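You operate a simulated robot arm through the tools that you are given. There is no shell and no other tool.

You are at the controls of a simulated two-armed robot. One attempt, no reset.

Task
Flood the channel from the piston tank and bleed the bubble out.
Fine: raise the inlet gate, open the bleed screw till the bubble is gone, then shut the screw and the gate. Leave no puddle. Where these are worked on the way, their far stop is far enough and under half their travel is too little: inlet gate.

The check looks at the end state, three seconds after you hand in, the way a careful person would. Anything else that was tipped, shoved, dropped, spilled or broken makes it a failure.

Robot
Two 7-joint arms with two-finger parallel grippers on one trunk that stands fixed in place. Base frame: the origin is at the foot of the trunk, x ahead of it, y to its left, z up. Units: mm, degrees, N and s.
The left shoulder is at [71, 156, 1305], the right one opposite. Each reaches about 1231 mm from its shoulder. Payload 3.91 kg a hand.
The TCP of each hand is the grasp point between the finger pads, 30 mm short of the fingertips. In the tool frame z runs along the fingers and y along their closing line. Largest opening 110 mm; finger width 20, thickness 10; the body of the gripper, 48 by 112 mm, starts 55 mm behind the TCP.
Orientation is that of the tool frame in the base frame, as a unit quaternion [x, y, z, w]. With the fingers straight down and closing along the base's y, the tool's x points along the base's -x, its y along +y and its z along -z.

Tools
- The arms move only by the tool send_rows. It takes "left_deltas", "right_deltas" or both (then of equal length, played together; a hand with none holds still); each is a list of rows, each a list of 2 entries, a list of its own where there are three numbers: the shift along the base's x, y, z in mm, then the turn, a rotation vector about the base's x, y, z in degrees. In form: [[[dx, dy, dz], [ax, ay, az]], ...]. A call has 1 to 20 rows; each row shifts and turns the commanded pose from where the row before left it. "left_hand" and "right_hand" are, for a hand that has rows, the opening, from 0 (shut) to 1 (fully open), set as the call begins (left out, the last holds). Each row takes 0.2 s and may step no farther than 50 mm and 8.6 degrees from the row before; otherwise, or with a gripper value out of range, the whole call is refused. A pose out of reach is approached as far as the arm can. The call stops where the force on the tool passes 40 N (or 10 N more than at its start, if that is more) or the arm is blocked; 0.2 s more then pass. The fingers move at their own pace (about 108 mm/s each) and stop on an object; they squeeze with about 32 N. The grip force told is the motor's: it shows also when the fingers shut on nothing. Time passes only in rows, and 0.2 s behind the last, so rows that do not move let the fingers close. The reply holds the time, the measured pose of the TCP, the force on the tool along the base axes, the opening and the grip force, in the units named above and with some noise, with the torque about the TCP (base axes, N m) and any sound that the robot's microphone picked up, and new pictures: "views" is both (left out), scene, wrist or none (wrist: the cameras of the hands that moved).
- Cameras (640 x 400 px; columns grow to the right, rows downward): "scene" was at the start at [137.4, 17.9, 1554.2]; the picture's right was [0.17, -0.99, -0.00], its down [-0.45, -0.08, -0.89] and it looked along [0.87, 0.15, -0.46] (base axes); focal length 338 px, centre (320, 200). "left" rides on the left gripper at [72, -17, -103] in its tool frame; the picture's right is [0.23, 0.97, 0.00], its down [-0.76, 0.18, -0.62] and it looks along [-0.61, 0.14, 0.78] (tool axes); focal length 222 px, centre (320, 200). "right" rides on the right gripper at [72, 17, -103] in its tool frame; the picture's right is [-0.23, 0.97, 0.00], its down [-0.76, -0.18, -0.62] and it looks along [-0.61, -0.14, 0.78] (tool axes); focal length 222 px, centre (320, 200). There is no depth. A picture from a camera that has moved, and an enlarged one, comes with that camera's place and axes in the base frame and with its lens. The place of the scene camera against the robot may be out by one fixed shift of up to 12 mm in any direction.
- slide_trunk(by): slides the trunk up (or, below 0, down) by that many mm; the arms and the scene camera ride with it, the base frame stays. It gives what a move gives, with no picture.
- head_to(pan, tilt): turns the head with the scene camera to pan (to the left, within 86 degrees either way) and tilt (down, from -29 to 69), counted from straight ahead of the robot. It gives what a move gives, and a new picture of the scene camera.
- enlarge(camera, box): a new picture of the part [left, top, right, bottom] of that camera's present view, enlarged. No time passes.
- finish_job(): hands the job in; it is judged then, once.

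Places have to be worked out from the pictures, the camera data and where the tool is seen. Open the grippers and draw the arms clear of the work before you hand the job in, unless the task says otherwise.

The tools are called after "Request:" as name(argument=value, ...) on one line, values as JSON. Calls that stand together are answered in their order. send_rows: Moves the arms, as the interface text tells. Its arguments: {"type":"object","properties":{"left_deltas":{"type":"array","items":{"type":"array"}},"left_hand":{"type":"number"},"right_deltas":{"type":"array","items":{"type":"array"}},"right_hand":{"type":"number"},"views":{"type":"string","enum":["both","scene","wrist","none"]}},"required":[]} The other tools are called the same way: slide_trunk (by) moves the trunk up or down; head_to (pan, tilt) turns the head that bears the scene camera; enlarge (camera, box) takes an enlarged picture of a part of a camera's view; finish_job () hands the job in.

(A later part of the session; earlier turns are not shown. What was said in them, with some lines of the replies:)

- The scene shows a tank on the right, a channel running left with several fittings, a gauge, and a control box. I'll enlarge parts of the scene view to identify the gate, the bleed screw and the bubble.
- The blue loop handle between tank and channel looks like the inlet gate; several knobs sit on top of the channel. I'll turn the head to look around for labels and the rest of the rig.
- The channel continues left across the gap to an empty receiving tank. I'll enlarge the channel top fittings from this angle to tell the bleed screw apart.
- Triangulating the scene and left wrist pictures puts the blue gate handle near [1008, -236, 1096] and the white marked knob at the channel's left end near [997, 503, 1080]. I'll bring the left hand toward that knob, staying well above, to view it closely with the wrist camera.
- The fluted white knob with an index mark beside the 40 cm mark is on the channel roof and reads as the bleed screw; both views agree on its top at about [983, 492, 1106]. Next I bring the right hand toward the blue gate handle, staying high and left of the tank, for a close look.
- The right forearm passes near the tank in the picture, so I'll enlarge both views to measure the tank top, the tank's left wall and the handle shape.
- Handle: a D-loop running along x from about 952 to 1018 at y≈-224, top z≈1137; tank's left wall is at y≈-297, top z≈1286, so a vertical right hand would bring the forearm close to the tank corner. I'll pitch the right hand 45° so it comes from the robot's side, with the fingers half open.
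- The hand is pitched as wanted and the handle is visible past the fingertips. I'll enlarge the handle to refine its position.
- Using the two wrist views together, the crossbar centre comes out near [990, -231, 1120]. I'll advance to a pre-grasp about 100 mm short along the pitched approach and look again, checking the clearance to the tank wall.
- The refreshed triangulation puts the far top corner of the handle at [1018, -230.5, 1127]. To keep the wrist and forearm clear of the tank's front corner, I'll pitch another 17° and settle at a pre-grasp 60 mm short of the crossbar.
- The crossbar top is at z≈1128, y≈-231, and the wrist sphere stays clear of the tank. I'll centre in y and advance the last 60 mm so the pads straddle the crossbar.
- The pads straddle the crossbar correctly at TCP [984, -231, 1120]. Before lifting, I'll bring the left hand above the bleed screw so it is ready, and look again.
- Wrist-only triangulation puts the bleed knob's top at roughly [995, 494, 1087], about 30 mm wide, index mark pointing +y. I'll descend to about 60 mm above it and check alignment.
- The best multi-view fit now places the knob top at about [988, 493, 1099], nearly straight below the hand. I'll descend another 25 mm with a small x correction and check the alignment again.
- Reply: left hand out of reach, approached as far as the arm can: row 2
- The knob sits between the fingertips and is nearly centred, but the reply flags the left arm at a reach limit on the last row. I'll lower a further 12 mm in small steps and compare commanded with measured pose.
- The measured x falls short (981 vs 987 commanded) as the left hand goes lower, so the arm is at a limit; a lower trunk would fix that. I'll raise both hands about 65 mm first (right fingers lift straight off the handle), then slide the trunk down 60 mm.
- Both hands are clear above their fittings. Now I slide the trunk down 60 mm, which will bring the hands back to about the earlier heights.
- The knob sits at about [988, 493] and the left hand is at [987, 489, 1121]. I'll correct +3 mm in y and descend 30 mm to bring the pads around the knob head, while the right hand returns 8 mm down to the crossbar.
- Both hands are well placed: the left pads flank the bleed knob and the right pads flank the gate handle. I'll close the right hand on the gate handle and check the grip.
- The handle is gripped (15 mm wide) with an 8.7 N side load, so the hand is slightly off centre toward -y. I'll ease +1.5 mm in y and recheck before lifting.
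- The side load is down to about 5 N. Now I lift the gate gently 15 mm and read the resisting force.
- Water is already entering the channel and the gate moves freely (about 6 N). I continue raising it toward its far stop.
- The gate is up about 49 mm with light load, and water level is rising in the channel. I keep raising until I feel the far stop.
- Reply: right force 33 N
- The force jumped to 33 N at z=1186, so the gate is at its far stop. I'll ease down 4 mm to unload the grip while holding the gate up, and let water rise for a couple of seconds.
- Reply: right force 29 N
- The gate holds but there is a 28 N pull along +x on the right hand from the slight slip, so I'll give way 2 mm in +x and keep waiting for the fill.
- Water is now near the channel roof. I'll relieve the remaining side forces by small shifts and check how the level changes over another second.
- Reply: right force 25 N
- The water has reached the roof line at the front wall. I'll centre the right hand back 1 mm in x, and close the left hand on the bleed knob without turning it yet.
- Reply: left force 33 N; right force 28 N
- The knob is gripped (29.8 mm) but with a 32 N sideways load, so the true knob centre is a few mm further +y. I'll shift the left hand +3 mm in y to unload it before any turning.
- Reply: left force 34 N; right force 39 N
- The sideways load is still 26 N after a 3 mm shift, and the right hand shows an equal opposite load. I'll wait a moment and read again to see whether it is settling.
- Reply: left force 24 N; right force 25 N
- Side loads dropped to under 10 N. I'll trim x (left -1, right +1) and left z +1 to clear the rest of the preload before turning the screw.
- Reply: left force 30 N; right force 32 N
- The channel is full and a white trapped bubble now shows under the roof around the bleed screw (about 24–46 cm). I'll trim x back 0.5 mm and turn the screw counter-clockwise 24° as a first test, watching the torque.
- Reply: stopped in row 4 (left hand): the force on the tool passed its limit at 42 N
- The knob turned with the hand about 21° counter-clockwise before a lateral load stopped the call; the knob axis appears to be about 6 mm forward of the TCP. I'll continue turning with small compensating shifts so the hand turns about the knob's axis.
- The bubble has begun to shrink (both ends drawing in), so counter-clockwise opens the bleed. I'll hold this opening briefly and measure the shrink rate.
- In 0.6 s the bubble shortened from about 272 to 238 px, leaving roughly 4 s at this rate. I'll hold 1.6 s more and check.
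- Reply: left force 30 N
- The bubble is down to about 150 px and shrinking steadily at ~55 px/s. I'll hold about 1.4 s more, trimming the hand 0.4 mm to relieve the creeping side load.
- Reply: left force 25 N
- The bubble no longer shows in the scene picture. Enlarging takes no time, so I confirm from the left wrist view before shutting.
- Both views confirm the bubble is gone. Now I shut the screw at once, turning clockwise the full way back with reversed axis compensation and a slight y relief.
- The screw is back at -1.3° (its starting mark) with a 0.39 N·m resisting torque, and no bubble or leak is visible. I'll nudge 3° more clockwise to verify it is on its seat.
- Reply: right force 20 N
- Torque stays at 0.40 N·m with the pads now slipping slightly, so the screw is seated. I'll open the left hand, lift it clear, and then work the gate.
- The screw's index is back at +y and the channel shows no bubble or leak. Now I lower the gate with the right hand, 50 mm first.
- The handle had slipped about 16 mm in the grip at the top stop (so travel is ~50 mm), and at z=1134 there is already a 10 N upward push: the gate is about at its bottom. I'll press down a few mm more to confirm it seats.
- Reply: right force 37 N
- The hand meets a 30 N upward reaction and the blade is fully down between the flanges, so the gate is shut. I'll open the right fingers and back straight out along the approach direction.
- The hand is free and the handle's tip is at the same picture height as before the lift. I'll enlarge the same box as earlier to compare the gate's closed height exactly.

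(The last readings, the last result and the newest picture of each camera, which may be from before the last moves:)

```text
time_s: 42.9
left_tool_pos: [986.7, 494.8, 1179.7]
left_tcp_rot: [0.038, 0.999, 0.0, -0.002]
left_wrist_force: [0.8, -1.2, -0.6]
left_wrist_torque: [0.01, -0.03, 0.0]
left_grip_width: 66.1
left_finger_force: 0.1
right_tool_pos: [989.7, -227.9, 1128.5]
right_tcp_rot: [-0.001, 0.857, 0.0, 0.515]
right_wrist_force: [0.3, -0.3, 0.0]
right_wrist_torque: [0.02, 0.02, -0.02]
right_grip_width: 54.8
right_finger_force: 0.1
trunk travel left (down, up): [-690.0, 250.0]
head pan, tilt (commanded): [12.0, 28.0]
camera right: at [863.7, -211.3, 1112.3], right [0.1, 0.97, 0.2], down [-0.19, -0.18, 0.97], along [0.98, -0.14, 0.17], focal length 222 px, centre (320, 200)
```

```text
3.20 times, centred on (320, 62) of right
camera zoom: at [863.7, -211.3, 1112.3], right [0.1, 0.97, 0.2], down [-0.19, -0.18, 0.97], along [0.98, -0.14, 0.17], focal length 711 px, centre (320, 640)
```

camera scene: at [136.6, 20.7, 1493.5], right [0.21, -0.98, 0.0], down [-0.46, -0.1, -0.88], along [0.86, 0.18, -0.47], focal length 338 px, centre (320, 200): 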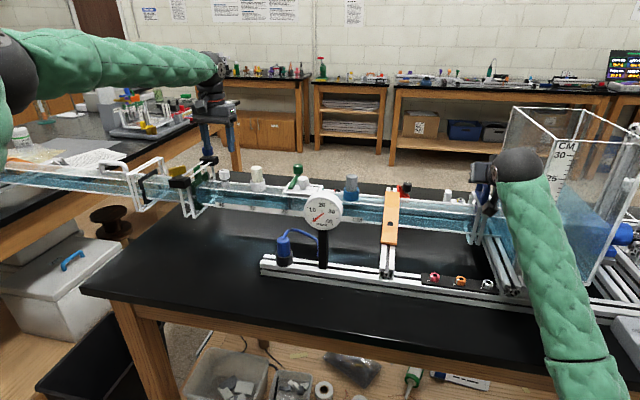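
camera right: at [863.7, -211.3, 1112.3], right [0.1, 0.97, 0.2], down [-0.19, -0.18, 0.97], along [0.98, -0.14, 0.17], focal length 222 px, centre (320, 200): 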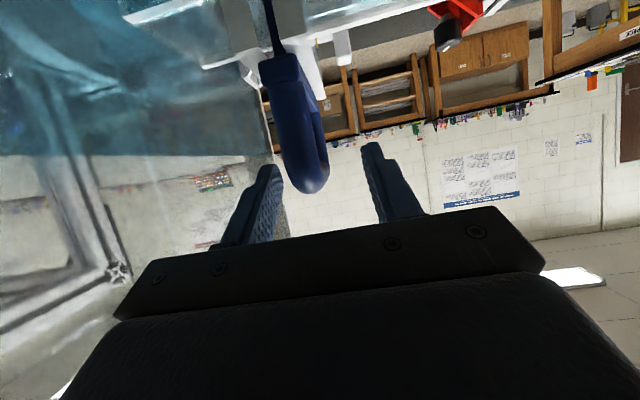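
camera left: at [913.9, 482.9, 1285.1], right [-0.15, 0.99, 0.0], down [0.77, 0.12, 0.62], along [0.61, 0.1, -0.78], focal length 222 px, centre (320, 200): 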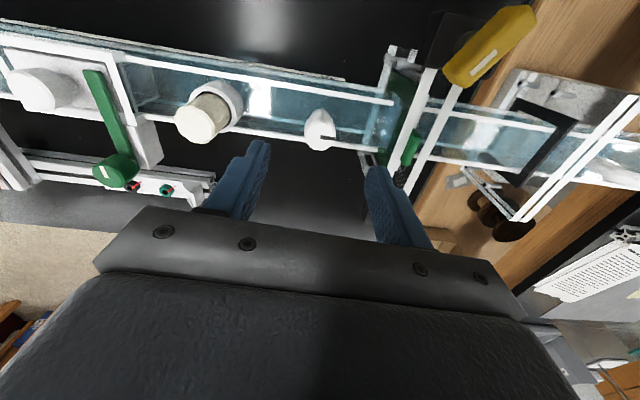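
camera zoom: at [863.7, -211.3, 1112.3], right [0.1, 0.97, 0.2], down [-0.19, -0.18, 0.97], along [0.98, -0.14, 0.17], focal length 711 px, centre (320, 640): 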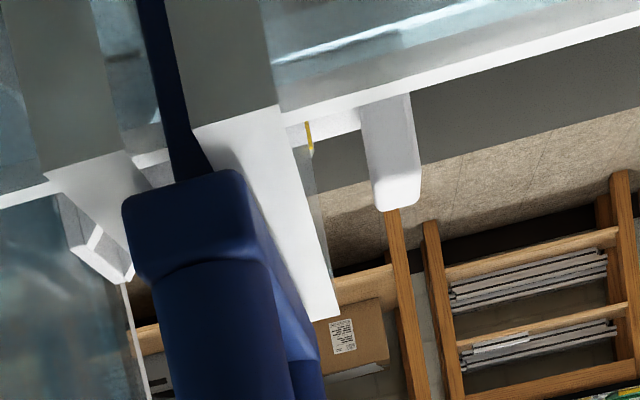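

The handle sits at its original closed height. Now I retract the right hand along its approach line and lift the left hand away.

Request:
send_rows(right_deltas=[[[-22, 0, 12], [0, 0, 0]], [[-26, 0, 14], [0, 0, 0]], [[-26, 0, 14], [0, 0, 0]], [[-26, 0, 14], [0, 0, 0]], [[-30, 2, 16], [0, 0, 0]], [[-30, 2, 16], [0, 0, 0]], [[-35, 2, 16], [0, 0, 0]], [[-35, 2, 16], [0, 0, 0]]], left_deltas=[[[0, 0, 20], [0, 0, 0]], [[0, 0, 20], [0, 0, 0]], [[-15, -8, 20], [0, 0, 0]], [[-30, -18, 12], [0, 0, 0]], [[-30, -18, 12], [0, 0, 0]], [[-30, -18, 12], [0, 0, 0]], [[-30, -18, 12], [0, 0, 0]], [[-30, -18, 12], [0, 0, 0]]], left_hand=1.0, right_hand=0.5, views="both")

Request:
enlarge(camera="scene", box=[180, 140, 340, 240])

Request:
enlarge(camera="scene", box=[340, 140, 580, 290])

Request:
enlarge(camera="scene", box=[0, 140, 200, 265])

```text
time_s: 44.7
left_tool_pos: [820.6, 393.3, 1303.7]
left_tcp_rot: [0.038, 0.999, 0.0, 0.0]
left_wrist_force: [0.8, 0.3, -0.2]
left_wrist_torque: [0.02, -0.03, -0.02]
left_grip_width: 110.0
left_finger_force: 0.1
right_tool_pos: [757.5, -222.1, 1247.1]
right_tcp_rot: [-0.002, 0.857, 0.002, 0.516]
right_wrist_force: [0.0, 0.3, -0.5]
right_wrist_torque: [-0.03, -0.03, -0.02]
right_grip_width: 54.9
right_finger_force: 0.1
trunk travel left (down, up): [-690.0, 250.0]
head pan, tilt (commanded): [12.0, 28.0]
camera scene: at [134.1, 21.0, 1493.5], right [0.21, -0.98, 0.0], down [-0.46, -0.1, -0.88], along [0.86, 0.18, -0.47], focal length 338 px, centre (320, 200)
camera right: at [632.2, -206.2, 1231.4], right [0.1, 0.97, 0.2], down [-0.19, -0.18, 0.96], along [0.98, -0.14, 0.17], focal length 222 px, centre (320, 200)
camera left: at [747.8, 383.2, 1407.9], right [-0.15, 0.99, 0.0], down [0.77, 0.12, 0.62], along [0.62, 0.1, -0.78], focal length 222 px, centre (320, 200)
```

scene: 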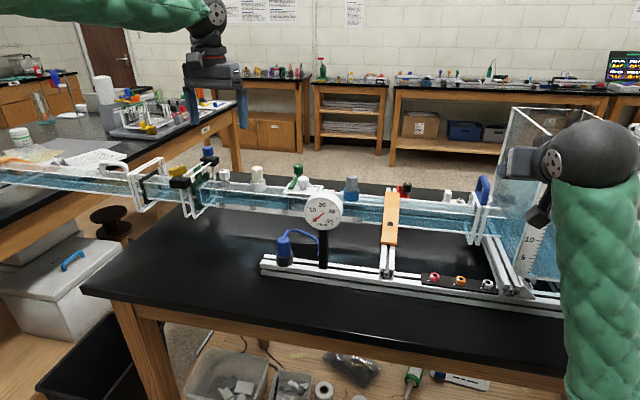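
right: 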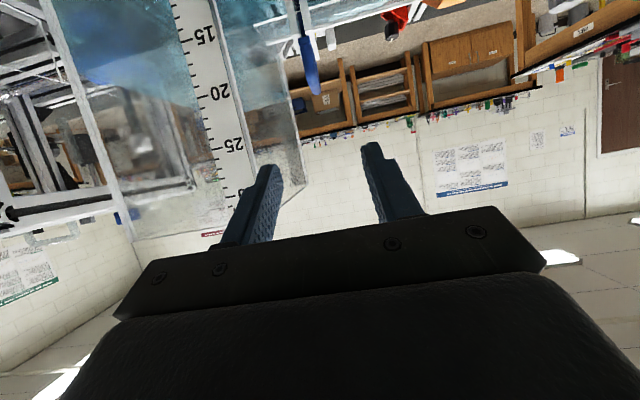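
left: 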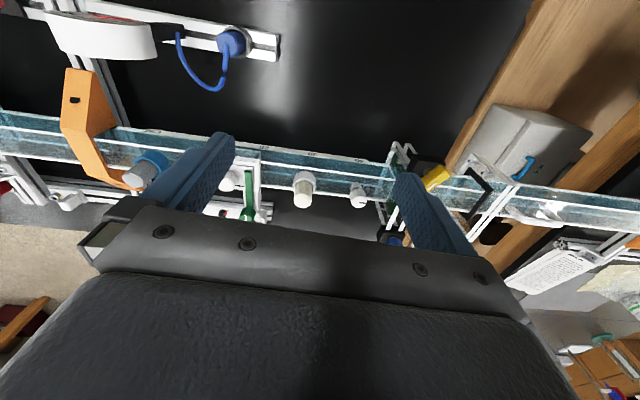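

```text
4.00 times, centred on (260, 190) of scene
camera zoom: at [134.1, 21.0, 1493.5], right [0.21, -0.98, 0.0], down [-0.46, -0.1, -0.88], along [0.86, 0.18, -0.47], focal length 1353 px, centre (560, 240)
```

zoom: 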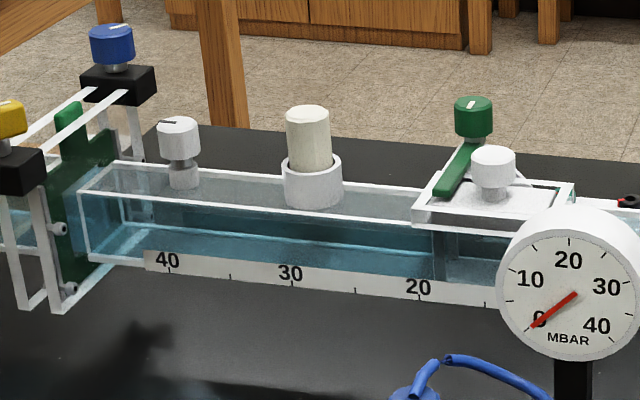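

```text
2.67 times, centred on (460, 215) of scene
camera zoom: at [134.1, 21.0, 1493.5], right [0.21, -0.98, 0.0], down [-0.46, -0.1, -0.88], along [0.86, 0.18, -0.47], focal length 902 px, centre (-53, 160)
```

zoom: 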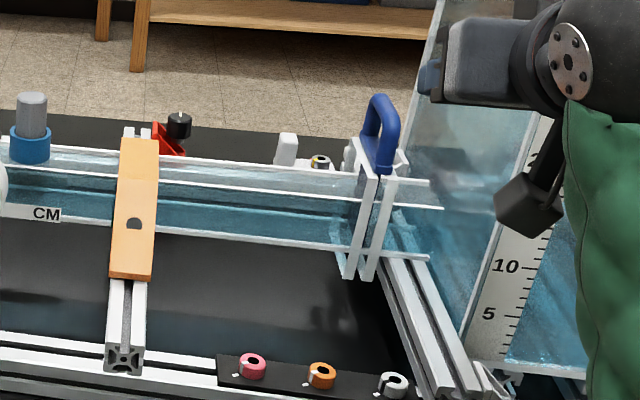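

```text
3.20 times, centred on (100, 202) of scene
camera zoom: at [134.1, 21.0, 1493.5], right [0.21, -0.98, 0.0], down [-0.46, -0.1, -0.88], along [0.86, 0.18, -0.47], focal length 1082 px, centre (1024, 192)
```

zoom: 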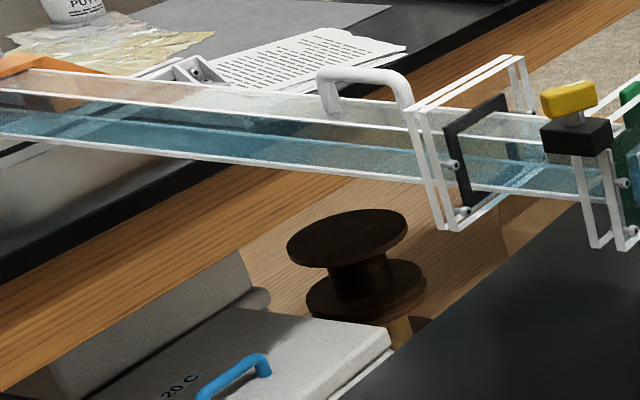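

Both hands are clear; the channel front face is blue up to the roof line and the gate handle is down. I'll check closely from the left wrist camera for any leftover bubble or puddle while moving both arms further back.

Request:
enlarge(camera="left", box=[220, 120, 420, 245])

Request:
enlarge(camera="left", box=[0, 90, 240, 240])

Request:
send_rows(left_deltas=[[[-35, -15, 10], [0, 0, 0]], [[-35, -15, 10], [0, 0, 0]], [[-35, -15, 10], [0, 0, 0]], [[-35, -15, 10], [0, 0, 0]], [[-35, -15, 10], [0, 0, 0]], [[-35, -15, 10], [0, 0, 0]]], right_deltas=[[[-28, 0, 4], [0, 7.5, 0]], [[-28, 0, 4], [0, 7.5, 0]], [[-28, 0, 4], [0, 7.5, 0]], [[-28, 0, 4], [0, 7.5, 0]], [[-28, 0, 4], [0, 7.5, 0]], [[-28, 0, 4], [0, 7.5, 0]]], left_hand=1.0, right_hand=1.0, views="both")

```text
3.20 times, centred on (320, 182) of left
camera zoom: at [747.8, 383.2, 1407.9], right [-0.15, 0.99, 0.0], down [0.77, 0.12, 0.62], along [0.62, 0.1, -0.78], focal length 711 px, centre (320, 256)
```

zoom: 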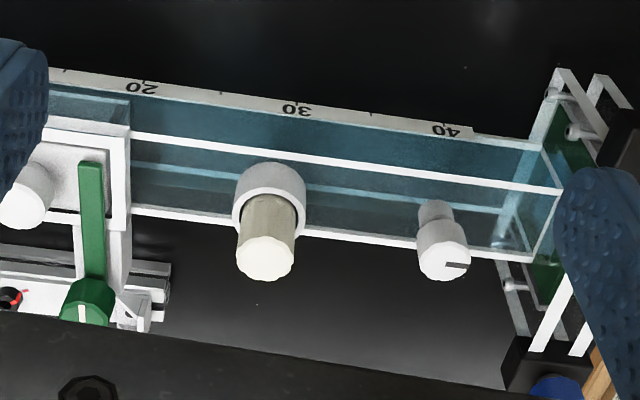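

```text
2.67 times, centred on (120, 165) of left
camera zoom: at [747.8, 383.2, 1407.9], right [-0.15, 0.99, 0.0], down [0.77, 0.12, 0.62], along [0.62, 0.1, -0.78], focal length 592 px, centre (853, 293)
```

zoom: 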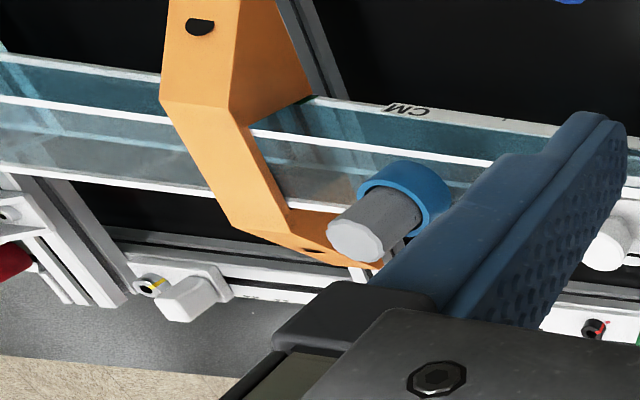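

```text
time_s: 46.1
left_tool_pos: [608.2, 302.4, 1364.6]
left_tcp_rot: [0.039, 0.999, 0.0, 0.0]
left_wrist_force: [-1.0, 0.4, 0.4]
left_wrist_torque: [0.02, -0.06, -0.02]
left_grip_width: 110.3
left_finger_force: 0.0
right_tool_pos: [587.7, -222.9, 1274.3]
right_tcp_rot: [0.0, 0.989, 0.002, 0.148]
right_wrist_force: [-0.3, 0.3, -0.1]
right_wrist_torque: [0.01, -0.02, -0.02]
right_grip_width: 109.9
right_finger_force: 0.1
trunk travel left (down, up): [-690.0, 250.0]
head pan, tilt (commanded): [12.0, 28.0]
camera scene: at [133.2, 19.9, 1493.6], right [0.21, -0.98, 0.0], down [-0.46, -0.1, -0.88], along [0.86, 0.18, -0.47], focal length 338 px, centre (320, 200)
camera right: at [487.4, -205.9, 1351.7], right [0.22, 0.97, 0.07], down [0.54, -0.18, 0.82], along [0.81, -0.14, -0.57], focal length 222 px, centre (320, 200)
camera left: at [534.5, 292.5, 1468.0], right [-0.15, 0.99, 0.0], down [0.77, 0.12, 0.62], along [0.62, 0.09, -0.78], focal length 222 px, centre (320, 200)
```

scene: 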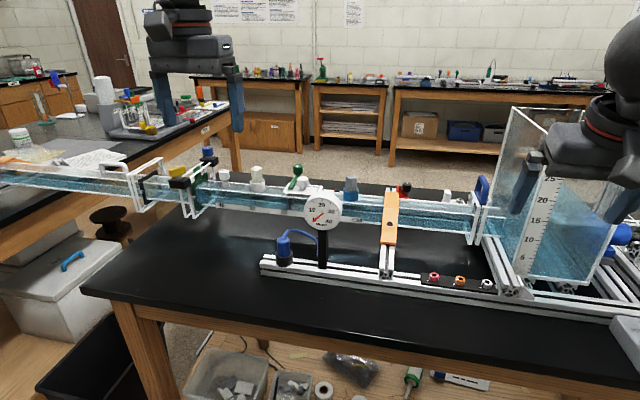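
right: 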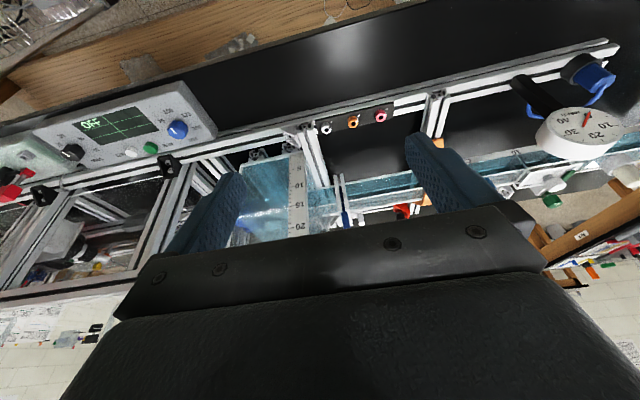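
left: 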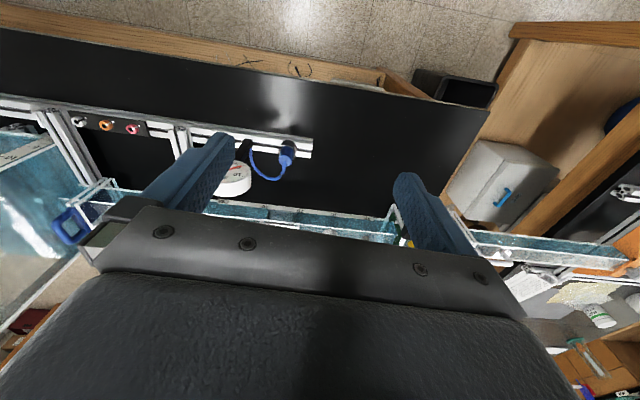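

Both arms are back near their starting places with open grippers. I'll take a last enlarged look at the gate, the bleed screw area and the bench for leaks.

Request:
enlarge(camera="scene", box=[420, 160, 540, 235])

Request:
enlarge(camera="scene", box=[170, 140, 330, 240])

Request:
enlarge(camera="scene", box=[80, 180, 400, 380])

Request:
enlarge(camera="scene", box=[300, 160, 460, 260])

```text
5.33 times, centred on (480, 198) of scene
camera zoom: at [133.2, 19.9, 1493.6], right [0.21, -0.98, 0.0], down [-0.46, -0.1, -0.88], along [0.86, 0.18, -0.47], focal length 1804 px, centre (-533, 213)
```

zoom: 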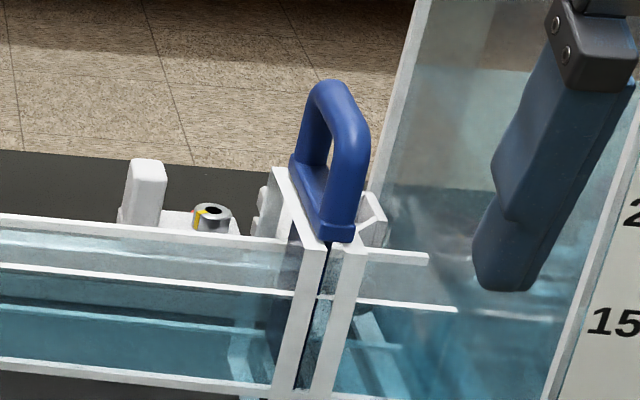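

```text
4.00 times, centred on (250, 190) of scene
camera zoom: at [133.2, 19.9, 1493.6], right [0.21, -0.98, 0.0], down [-0.46, -0.1, -0.88], along [0.86, 0.18, -0.47], focal length 1353 px, centre (600, 240)
```

zoom: 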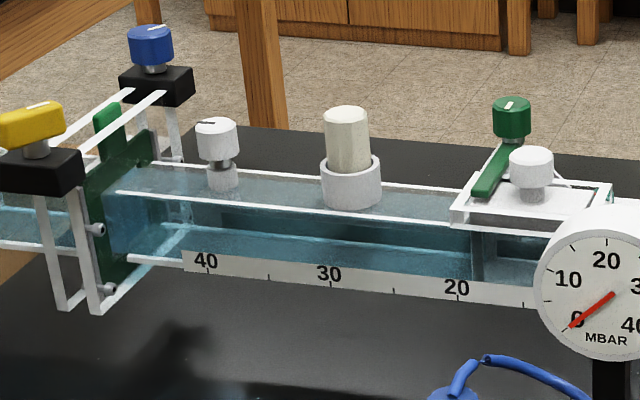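

```text
2.00 times, centred on (240, 280) of scene
camera zoom: at [133.2, 19.9, 1493.6], right [0.21, -0.98, 0.0], down [-0.46, -0.1, -0.88], along [0.86, 0.18, -0.47], focal length 676 px, centre (480, 40)
```

zoom: 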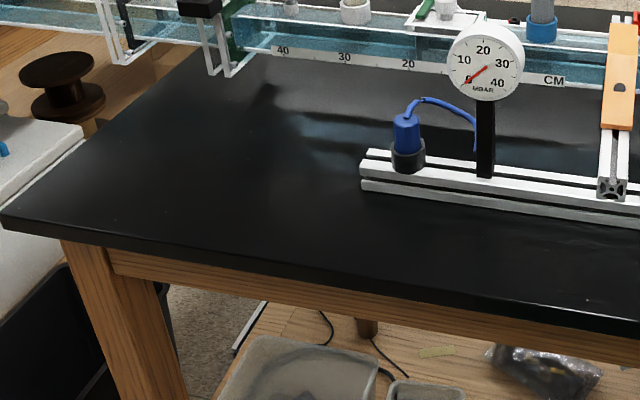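

```text
4.00 times, centred on (380, 210) of scene
camera zoom: at [133.2, 19.9, 1493.6], right [0.21, -0.98, 0.0], down [-0.46, -0.1, -0.88], along [0.86, 0.18, -0.47], focal length 1353 px, centre (80, 160)
```

zoom: 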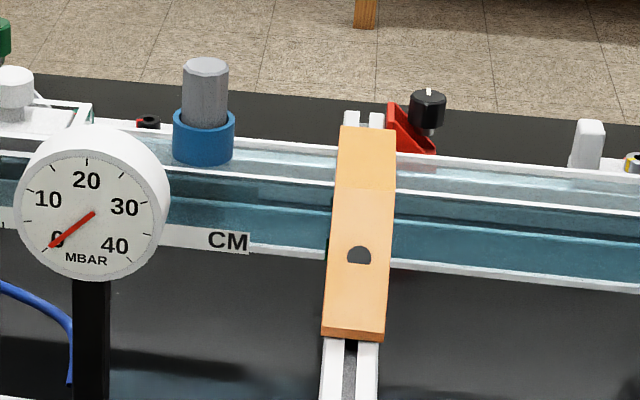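

The gate blade is fully down between the flanges and the bleed screw's mark is back at its starting point. The channel is full with no bubble, the bench shows no puddle, and both arms are clear with open grippers. I'm handing the job in.

Request:
finish_job()

```text
The job is handed in.
```

I flooded the channel from the piston tank and bled the bubble out, then shut the bleed screw and the inlet gate. The job is handed in; I haven't seen the check's result.

- **Inlet gate:** I raised it to its upper stop, about 50 mm, and held it there while the channel filled and the bubble bled out. It is now pressed back down to its original closed height.
- **Bleed screw:** I opened the white knob by the 40 cm mark about 45° counter-clockwise. When the bubble was gone in both the scene and wrist pictures, I turned the knob back until it seated, with its mark where it started.
- **End state:** The last pictures show water up to the roof line, with no bubble in the channel and no puddle on the bench. Both grippers are open and the arms are drawn back clear.

Two small slips happened on the way. The handle slid about 16 mm in the right gripper when the gate met its upper stop. One early turn of the screw was stopped by the force limit. Neither seemed to disturb anything else.

The trunk is still 60 mm lower than at the start. I lowered it because the left arm could not reach the screw at the starting height.
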